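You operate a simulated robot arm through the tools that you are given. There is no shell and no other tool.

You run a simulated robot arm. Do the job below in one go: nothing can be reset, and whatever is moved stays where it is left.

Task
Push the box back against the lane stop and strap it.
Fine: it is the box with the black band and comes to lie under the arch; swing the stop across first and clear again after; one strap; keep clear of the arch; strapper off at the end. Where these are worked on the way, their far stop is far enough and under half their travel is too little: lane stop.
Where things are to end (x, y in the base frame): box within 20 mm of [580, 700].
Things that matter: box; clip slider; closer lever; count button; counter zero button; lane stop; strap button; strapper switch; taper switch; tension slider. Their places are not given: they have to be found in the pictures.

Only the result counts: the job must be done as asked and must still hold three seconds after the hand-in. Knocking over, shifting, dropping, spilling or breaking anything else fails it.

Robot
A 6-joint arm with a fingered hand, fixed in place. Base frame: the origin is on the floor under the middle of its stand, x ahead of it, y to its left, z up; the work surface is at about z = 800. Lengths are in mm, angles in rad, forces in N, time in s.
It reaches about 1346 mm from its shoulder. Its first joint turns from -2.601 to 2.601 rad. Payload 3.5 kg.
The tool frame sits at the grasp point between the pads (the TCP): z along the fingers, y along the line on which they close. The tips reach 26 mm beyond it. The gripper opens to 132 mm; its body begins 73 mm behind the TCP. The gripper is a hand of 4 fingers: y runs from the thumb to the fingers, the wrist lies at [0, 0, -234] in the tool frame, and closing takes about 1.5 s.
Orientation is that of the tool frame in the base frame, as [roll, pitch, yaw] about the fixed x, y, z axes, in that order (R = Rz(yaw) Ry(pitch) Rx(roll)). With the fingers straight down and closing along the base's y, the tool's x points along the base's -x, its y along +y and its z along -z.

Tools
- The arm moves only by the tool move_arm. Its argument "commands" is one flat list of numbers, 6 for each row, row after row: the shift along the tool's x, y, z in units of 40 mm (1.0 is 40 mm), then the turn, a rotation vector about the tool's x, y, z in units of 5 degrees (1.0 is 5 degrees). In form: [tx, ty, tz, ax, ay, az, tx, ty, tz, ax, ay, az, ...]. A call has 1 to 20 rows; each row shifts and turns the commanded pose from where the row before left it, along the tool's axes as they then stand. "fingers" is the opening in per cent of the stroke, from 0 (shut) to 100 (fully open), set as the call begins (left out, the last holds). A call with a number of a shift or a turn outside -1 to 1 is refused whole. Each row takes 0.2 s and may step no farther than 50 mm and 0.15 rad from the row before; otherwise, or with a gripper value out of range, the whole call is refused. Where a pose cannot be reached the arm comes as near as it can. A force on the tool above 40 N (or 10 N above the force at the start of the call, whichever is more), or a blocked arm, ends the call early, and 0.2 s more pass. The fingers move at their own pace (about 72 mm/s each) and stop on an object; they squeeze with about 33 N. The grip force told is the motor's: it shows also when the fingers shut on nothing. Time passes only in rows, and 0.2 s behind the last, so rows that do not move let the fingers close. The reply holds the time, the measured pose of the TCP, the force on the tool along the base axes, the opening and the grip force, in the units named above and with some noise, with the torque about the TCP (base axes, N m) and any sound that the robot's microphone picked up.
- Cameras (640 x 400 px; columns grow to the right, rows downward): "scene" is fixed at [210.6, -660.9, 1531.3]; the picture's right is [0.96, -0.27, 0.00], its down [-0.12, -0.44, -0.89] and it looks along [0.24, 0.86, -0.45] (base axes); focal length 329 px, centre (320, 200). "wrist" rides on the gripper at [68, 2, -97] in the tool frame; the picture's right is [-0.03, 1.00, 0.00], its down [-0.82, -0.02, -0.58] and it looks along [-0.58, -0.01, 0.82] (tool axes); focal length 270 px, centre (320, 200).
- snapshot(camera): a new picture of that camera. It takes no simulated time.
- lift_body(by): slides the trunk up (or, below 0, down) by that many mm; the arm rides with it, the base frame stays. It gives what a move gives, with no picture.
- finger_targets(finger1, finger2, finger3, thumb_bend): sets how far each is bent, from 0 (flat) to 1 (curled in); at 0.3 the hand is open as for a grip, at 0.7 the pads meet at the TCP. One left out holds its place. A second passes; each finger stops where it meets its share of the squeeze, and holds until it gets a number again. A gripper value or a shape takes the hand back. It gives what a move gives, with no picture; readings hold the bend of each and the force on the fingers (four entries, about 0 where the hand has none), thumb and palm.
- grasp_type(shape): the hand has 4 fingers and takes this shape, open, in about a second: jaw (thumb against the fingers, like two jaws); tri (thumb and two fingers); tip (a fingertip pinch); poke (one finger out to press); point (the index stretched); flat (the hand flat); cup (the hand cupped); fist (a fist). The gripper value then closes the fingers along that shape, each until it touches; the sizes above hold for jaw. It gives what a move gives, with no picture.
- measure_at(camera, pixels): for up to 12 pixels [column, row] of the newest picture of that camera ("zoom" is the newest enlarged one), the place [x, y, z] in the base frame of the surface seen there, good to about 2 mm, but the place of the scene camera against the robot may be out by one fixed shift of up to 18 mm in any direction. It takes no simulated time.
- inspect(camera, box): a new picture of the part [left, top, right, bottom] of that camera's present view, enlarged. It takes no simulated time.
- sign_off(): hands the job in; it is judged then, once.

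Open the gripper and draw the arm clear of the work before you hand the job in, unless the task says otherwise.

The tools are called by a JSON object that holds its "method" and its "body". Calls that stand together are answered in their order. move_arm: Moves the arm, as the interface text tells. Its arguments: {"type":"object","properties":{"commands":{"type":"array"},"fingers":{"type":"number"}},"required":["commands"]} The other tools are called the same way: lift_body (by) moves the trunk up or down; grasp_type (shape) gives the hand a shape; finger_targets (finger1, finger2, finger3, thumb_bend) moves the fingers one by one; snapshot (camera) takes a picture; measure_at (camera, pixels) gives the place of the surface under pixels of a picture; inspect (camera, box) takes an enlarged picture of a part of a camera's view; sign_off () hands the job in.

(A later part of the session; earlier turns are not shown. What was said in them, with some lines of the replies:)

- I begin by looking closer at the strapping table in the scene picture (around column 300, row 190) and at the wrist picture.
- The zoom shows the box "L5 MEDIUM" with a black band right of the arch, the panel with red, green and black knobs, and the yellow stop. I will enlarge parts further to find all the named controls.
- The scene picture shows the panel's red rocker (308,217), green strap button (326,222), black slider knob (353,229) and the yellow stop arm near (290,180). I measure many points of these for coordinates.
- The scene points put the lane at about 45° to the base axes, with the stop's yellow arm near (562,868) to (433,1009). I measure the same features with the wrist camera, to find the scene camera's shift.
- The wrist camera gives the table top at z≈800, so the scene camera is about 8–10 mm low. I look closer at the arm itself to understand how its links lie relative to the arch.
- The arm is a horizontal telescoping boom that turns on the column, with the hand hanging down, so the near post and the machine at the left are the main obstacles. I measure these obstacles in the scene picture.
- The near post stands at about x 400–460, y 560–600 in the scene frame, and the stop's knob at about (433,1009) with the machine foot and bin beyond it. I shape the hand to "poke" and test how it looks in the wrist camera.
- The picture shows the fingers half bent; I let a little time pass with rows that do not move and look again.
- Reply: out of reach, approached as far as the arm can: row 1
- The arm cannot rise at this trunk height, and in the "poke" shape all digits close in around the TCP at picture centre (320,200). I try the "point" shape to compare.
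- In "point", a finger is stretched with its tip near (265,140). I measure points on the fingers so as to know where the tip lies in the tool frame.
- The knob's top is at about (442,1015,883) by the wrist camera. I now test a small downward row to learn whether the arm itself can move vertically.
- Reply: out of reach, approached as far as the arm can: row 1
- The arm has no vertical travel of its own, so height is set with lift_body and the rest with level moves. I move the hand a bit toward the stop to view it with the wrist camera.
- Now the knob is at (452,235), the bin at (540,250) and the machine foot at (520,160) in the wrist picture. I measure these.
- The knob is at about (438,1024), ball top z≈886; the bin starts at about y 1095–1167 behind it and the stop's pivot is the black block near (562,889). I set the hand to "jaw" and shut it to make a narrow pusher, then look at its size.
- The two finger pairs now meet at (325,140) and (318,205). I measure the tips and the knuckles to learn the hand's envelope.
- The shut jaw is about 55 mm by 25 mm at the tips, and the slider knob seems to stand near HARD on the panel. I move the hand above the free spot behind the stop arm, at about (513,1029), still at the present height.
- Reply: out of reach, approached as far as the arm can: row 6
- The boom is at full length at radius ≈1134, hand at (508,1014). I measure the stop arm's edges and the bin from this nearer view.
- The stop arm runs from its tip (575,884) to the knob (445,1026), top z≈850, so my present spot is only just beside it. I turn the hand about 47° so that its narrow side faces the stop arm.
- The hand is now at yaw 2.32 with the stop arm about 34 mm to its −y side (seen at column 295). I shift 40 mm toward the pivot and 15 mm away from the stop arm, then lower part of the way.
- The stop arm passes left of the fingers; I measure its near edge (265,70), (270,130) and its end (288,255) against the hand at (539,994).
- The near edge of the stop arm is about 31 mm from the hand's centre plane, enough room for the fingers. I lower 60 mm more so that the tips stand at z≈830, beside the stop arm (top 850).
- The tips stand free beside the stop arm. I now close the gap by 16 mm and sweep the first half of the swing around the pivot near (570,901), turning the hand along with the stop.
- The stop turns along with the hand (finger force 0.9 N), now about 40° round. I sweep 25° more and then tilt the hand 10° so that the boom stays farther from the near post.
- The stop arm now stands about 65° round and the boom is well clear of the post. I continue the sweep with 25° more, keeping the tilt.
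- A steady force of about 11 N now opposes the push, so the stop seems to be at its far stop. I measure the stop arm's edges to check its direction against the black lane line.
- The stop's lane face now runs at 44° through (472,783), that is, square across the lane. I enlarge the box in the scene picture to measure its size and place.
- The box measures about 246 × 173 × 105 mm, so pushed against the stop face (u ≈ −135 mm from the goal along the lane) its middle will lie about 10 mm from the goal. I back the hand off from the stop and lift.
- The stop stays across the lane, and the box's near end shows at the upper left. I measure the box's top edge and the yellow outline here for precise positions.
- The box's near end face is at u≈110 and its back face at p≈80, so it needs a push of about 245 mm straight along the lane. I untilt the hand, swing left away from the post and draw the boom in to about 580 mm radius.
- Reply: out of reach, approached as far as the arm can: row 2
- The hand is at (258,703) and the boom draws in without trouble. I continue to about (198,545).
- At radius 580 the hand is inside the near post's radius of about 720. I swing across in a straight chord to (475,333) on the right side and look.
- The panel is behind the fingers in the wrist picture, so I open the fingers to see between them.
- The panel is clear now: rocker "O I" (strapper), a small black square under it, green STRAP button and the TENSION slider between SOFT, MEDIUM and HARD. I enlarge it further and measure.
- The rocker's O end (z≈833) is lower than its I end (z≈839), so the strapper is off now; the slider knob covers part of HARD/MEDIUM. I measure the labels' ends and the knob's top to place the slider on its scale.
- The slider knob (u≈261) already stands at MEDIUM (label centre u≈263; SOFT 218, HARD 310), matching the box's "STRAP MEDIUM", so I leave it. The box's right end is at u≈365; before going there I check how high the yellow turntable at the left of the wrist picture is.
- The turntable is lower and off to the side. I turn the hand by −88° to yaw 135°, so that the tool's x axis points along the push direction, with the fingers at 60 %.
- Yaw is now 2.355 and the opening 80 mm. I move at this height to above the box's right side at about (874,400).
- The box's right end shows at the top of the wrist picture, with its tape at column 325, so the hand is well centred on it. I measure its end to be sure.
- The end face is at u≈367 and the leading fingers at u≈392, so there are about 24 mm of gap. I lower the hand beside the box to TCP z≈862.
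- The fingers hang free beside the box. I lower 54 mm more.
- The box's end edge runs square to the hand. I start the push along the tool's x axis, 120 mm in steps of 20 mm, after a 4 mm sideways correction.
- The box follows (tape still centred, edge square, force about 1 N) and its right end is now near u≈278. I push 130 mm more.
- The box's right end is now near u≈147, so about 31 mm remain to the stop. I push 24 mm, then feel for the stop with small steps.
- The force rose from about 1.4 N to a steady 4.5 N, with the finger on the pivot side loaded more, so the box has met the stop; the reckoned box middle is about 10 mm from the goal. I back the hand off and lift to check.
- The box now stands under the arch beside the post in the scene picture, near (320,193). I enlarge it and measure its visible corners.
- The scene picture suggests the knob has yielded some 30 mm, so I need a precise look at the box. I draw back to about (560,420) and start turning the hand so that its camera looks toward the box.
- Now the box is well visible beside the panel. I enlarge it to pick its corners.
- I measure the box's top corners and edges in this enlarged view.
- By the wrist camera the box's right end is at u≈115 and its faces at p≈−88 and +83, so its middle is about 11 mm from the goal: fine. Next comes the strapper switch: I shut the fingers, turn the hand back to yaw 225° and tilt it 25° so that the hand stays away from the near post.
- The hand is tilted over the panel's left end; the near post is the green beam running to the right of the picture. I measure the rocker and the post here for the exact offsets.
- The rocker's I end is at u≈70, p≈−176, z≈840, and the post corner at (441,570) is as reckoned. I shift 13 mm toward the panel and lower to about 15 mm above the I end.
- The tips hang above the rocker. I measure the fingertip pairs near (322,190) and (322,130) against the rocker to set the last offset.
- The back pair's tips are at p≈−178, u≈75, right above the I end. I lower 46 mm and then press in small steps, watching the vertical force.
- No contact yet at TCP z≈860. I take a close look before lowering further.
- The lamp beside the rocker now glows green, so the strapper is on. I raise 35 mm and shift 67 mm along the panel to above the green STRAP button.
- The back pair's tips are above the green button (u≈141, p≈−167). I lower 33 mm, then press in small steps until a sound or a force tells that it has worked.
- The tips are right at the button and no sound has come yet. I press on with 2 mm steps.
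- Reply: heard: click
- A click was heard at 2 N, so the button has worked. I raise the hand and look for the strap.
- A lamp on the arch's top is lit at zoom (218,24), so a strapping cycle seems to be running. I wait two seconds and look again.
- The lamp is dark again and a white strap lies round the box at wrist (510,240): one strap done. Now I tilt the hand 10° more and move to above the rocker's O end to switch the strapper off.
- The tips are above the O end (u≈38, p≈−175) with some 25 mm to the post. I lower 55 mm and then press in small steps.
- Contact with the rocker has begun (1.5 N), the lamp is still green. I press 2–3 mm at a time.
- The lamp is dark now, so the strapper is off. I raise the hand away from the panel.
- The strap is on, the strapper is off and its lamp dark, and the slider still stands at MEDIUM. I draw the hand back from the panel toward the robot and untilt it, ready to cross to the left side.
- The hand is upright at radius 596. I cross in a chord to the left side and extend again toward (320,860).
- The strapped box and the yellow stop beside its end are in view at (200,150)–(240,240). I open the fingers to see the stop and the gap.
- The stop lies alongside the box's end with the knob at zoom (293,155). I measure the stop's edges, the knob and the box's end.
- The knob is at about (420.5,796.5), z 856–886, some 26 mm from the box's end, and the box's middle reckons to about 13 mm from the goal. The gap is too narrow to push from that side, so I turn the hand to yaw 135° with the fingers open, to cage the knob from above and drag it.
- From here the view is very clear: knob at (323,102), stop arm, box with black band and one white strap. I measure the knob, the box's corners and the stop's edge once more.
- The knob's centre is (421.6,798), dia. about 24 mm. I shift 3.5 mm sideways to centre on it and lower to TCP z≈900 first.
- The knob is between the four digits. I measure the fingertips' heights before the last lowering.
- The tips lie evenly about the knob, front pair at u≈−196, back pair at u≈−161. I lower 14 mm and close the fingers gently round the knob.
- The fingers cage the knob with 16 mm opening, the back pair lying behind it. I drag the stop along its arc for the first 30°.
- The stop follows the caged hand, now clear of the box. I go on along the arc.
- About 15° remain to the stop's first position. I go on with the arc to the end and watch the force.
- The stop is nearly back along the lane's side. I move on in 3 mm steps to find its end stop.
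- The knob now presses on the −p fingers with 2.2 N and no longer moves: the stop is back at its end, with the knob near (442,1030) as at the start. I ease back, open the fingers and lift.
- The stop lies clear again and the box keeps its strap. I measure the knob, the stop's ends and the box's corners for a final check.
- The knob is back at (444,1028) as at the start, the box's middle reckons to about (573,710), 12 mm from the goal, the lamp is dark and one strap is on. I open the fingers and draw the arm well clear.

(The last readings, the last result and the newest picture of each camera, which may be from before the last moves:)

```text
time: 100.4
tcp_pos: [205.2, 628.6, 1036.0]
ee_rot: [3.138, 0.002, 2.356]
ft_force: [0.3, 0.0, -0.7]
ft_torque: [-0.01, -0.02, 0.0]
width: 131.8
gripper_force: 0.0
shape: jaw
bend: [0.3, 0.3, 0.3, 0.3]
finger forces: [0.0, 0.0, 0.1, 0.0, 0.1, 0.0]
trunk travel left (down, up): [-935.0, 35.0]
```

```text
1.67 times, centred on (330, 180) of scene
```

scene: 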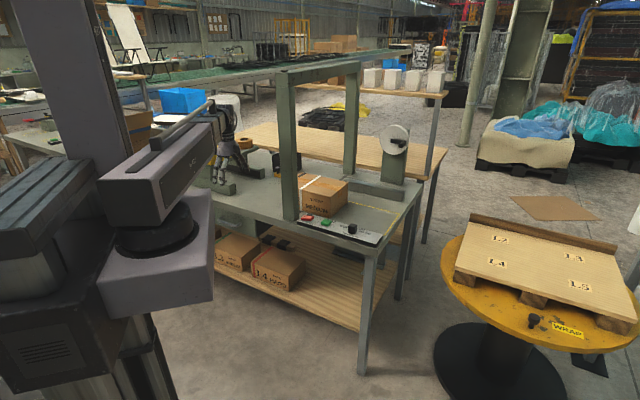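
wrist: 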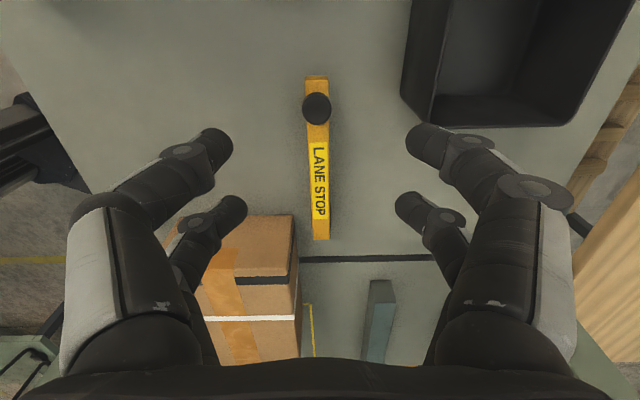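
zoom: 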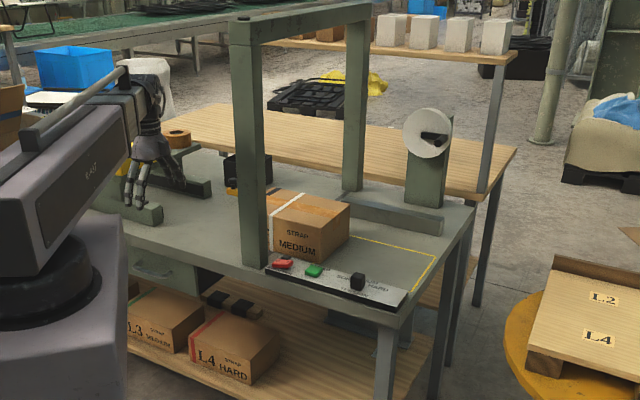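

The arm is drawn back to (205,629) with the hand open; the box lies strapped under the arch, the stop is clear, the slider is at MEDIUM and the strapper is off. I hand the job in.

{"method": "sign_off", "body": {}}

```text
The job is handed in.
```

The box with the black band is under the arch with one strap on it, and the job is handed in. Its middle measures about (573, 710), roughly 12 mm from the target of [580, 700].

- **Lane stop:** I swung it fully across first. The box pushed it back about 10° when they met, so the stop stood about 10° short of full across when the strap went on. Afterwards I dragged it back to where it started.
- **Tension:** the slider already stood at MEDIUM, which matches the box's "STRAP MEDIUM" label, so I left it alone.
- **Strapper:** I switched it on, pressed the strap button once (it clicked and the white strap appeared), then switched it off. Its lamp is dark.
- **Arch:** no contact with the arch showed up in the forces or the pictures.
- **Arm:** it is drawn back to the left of the near post with the hand open.
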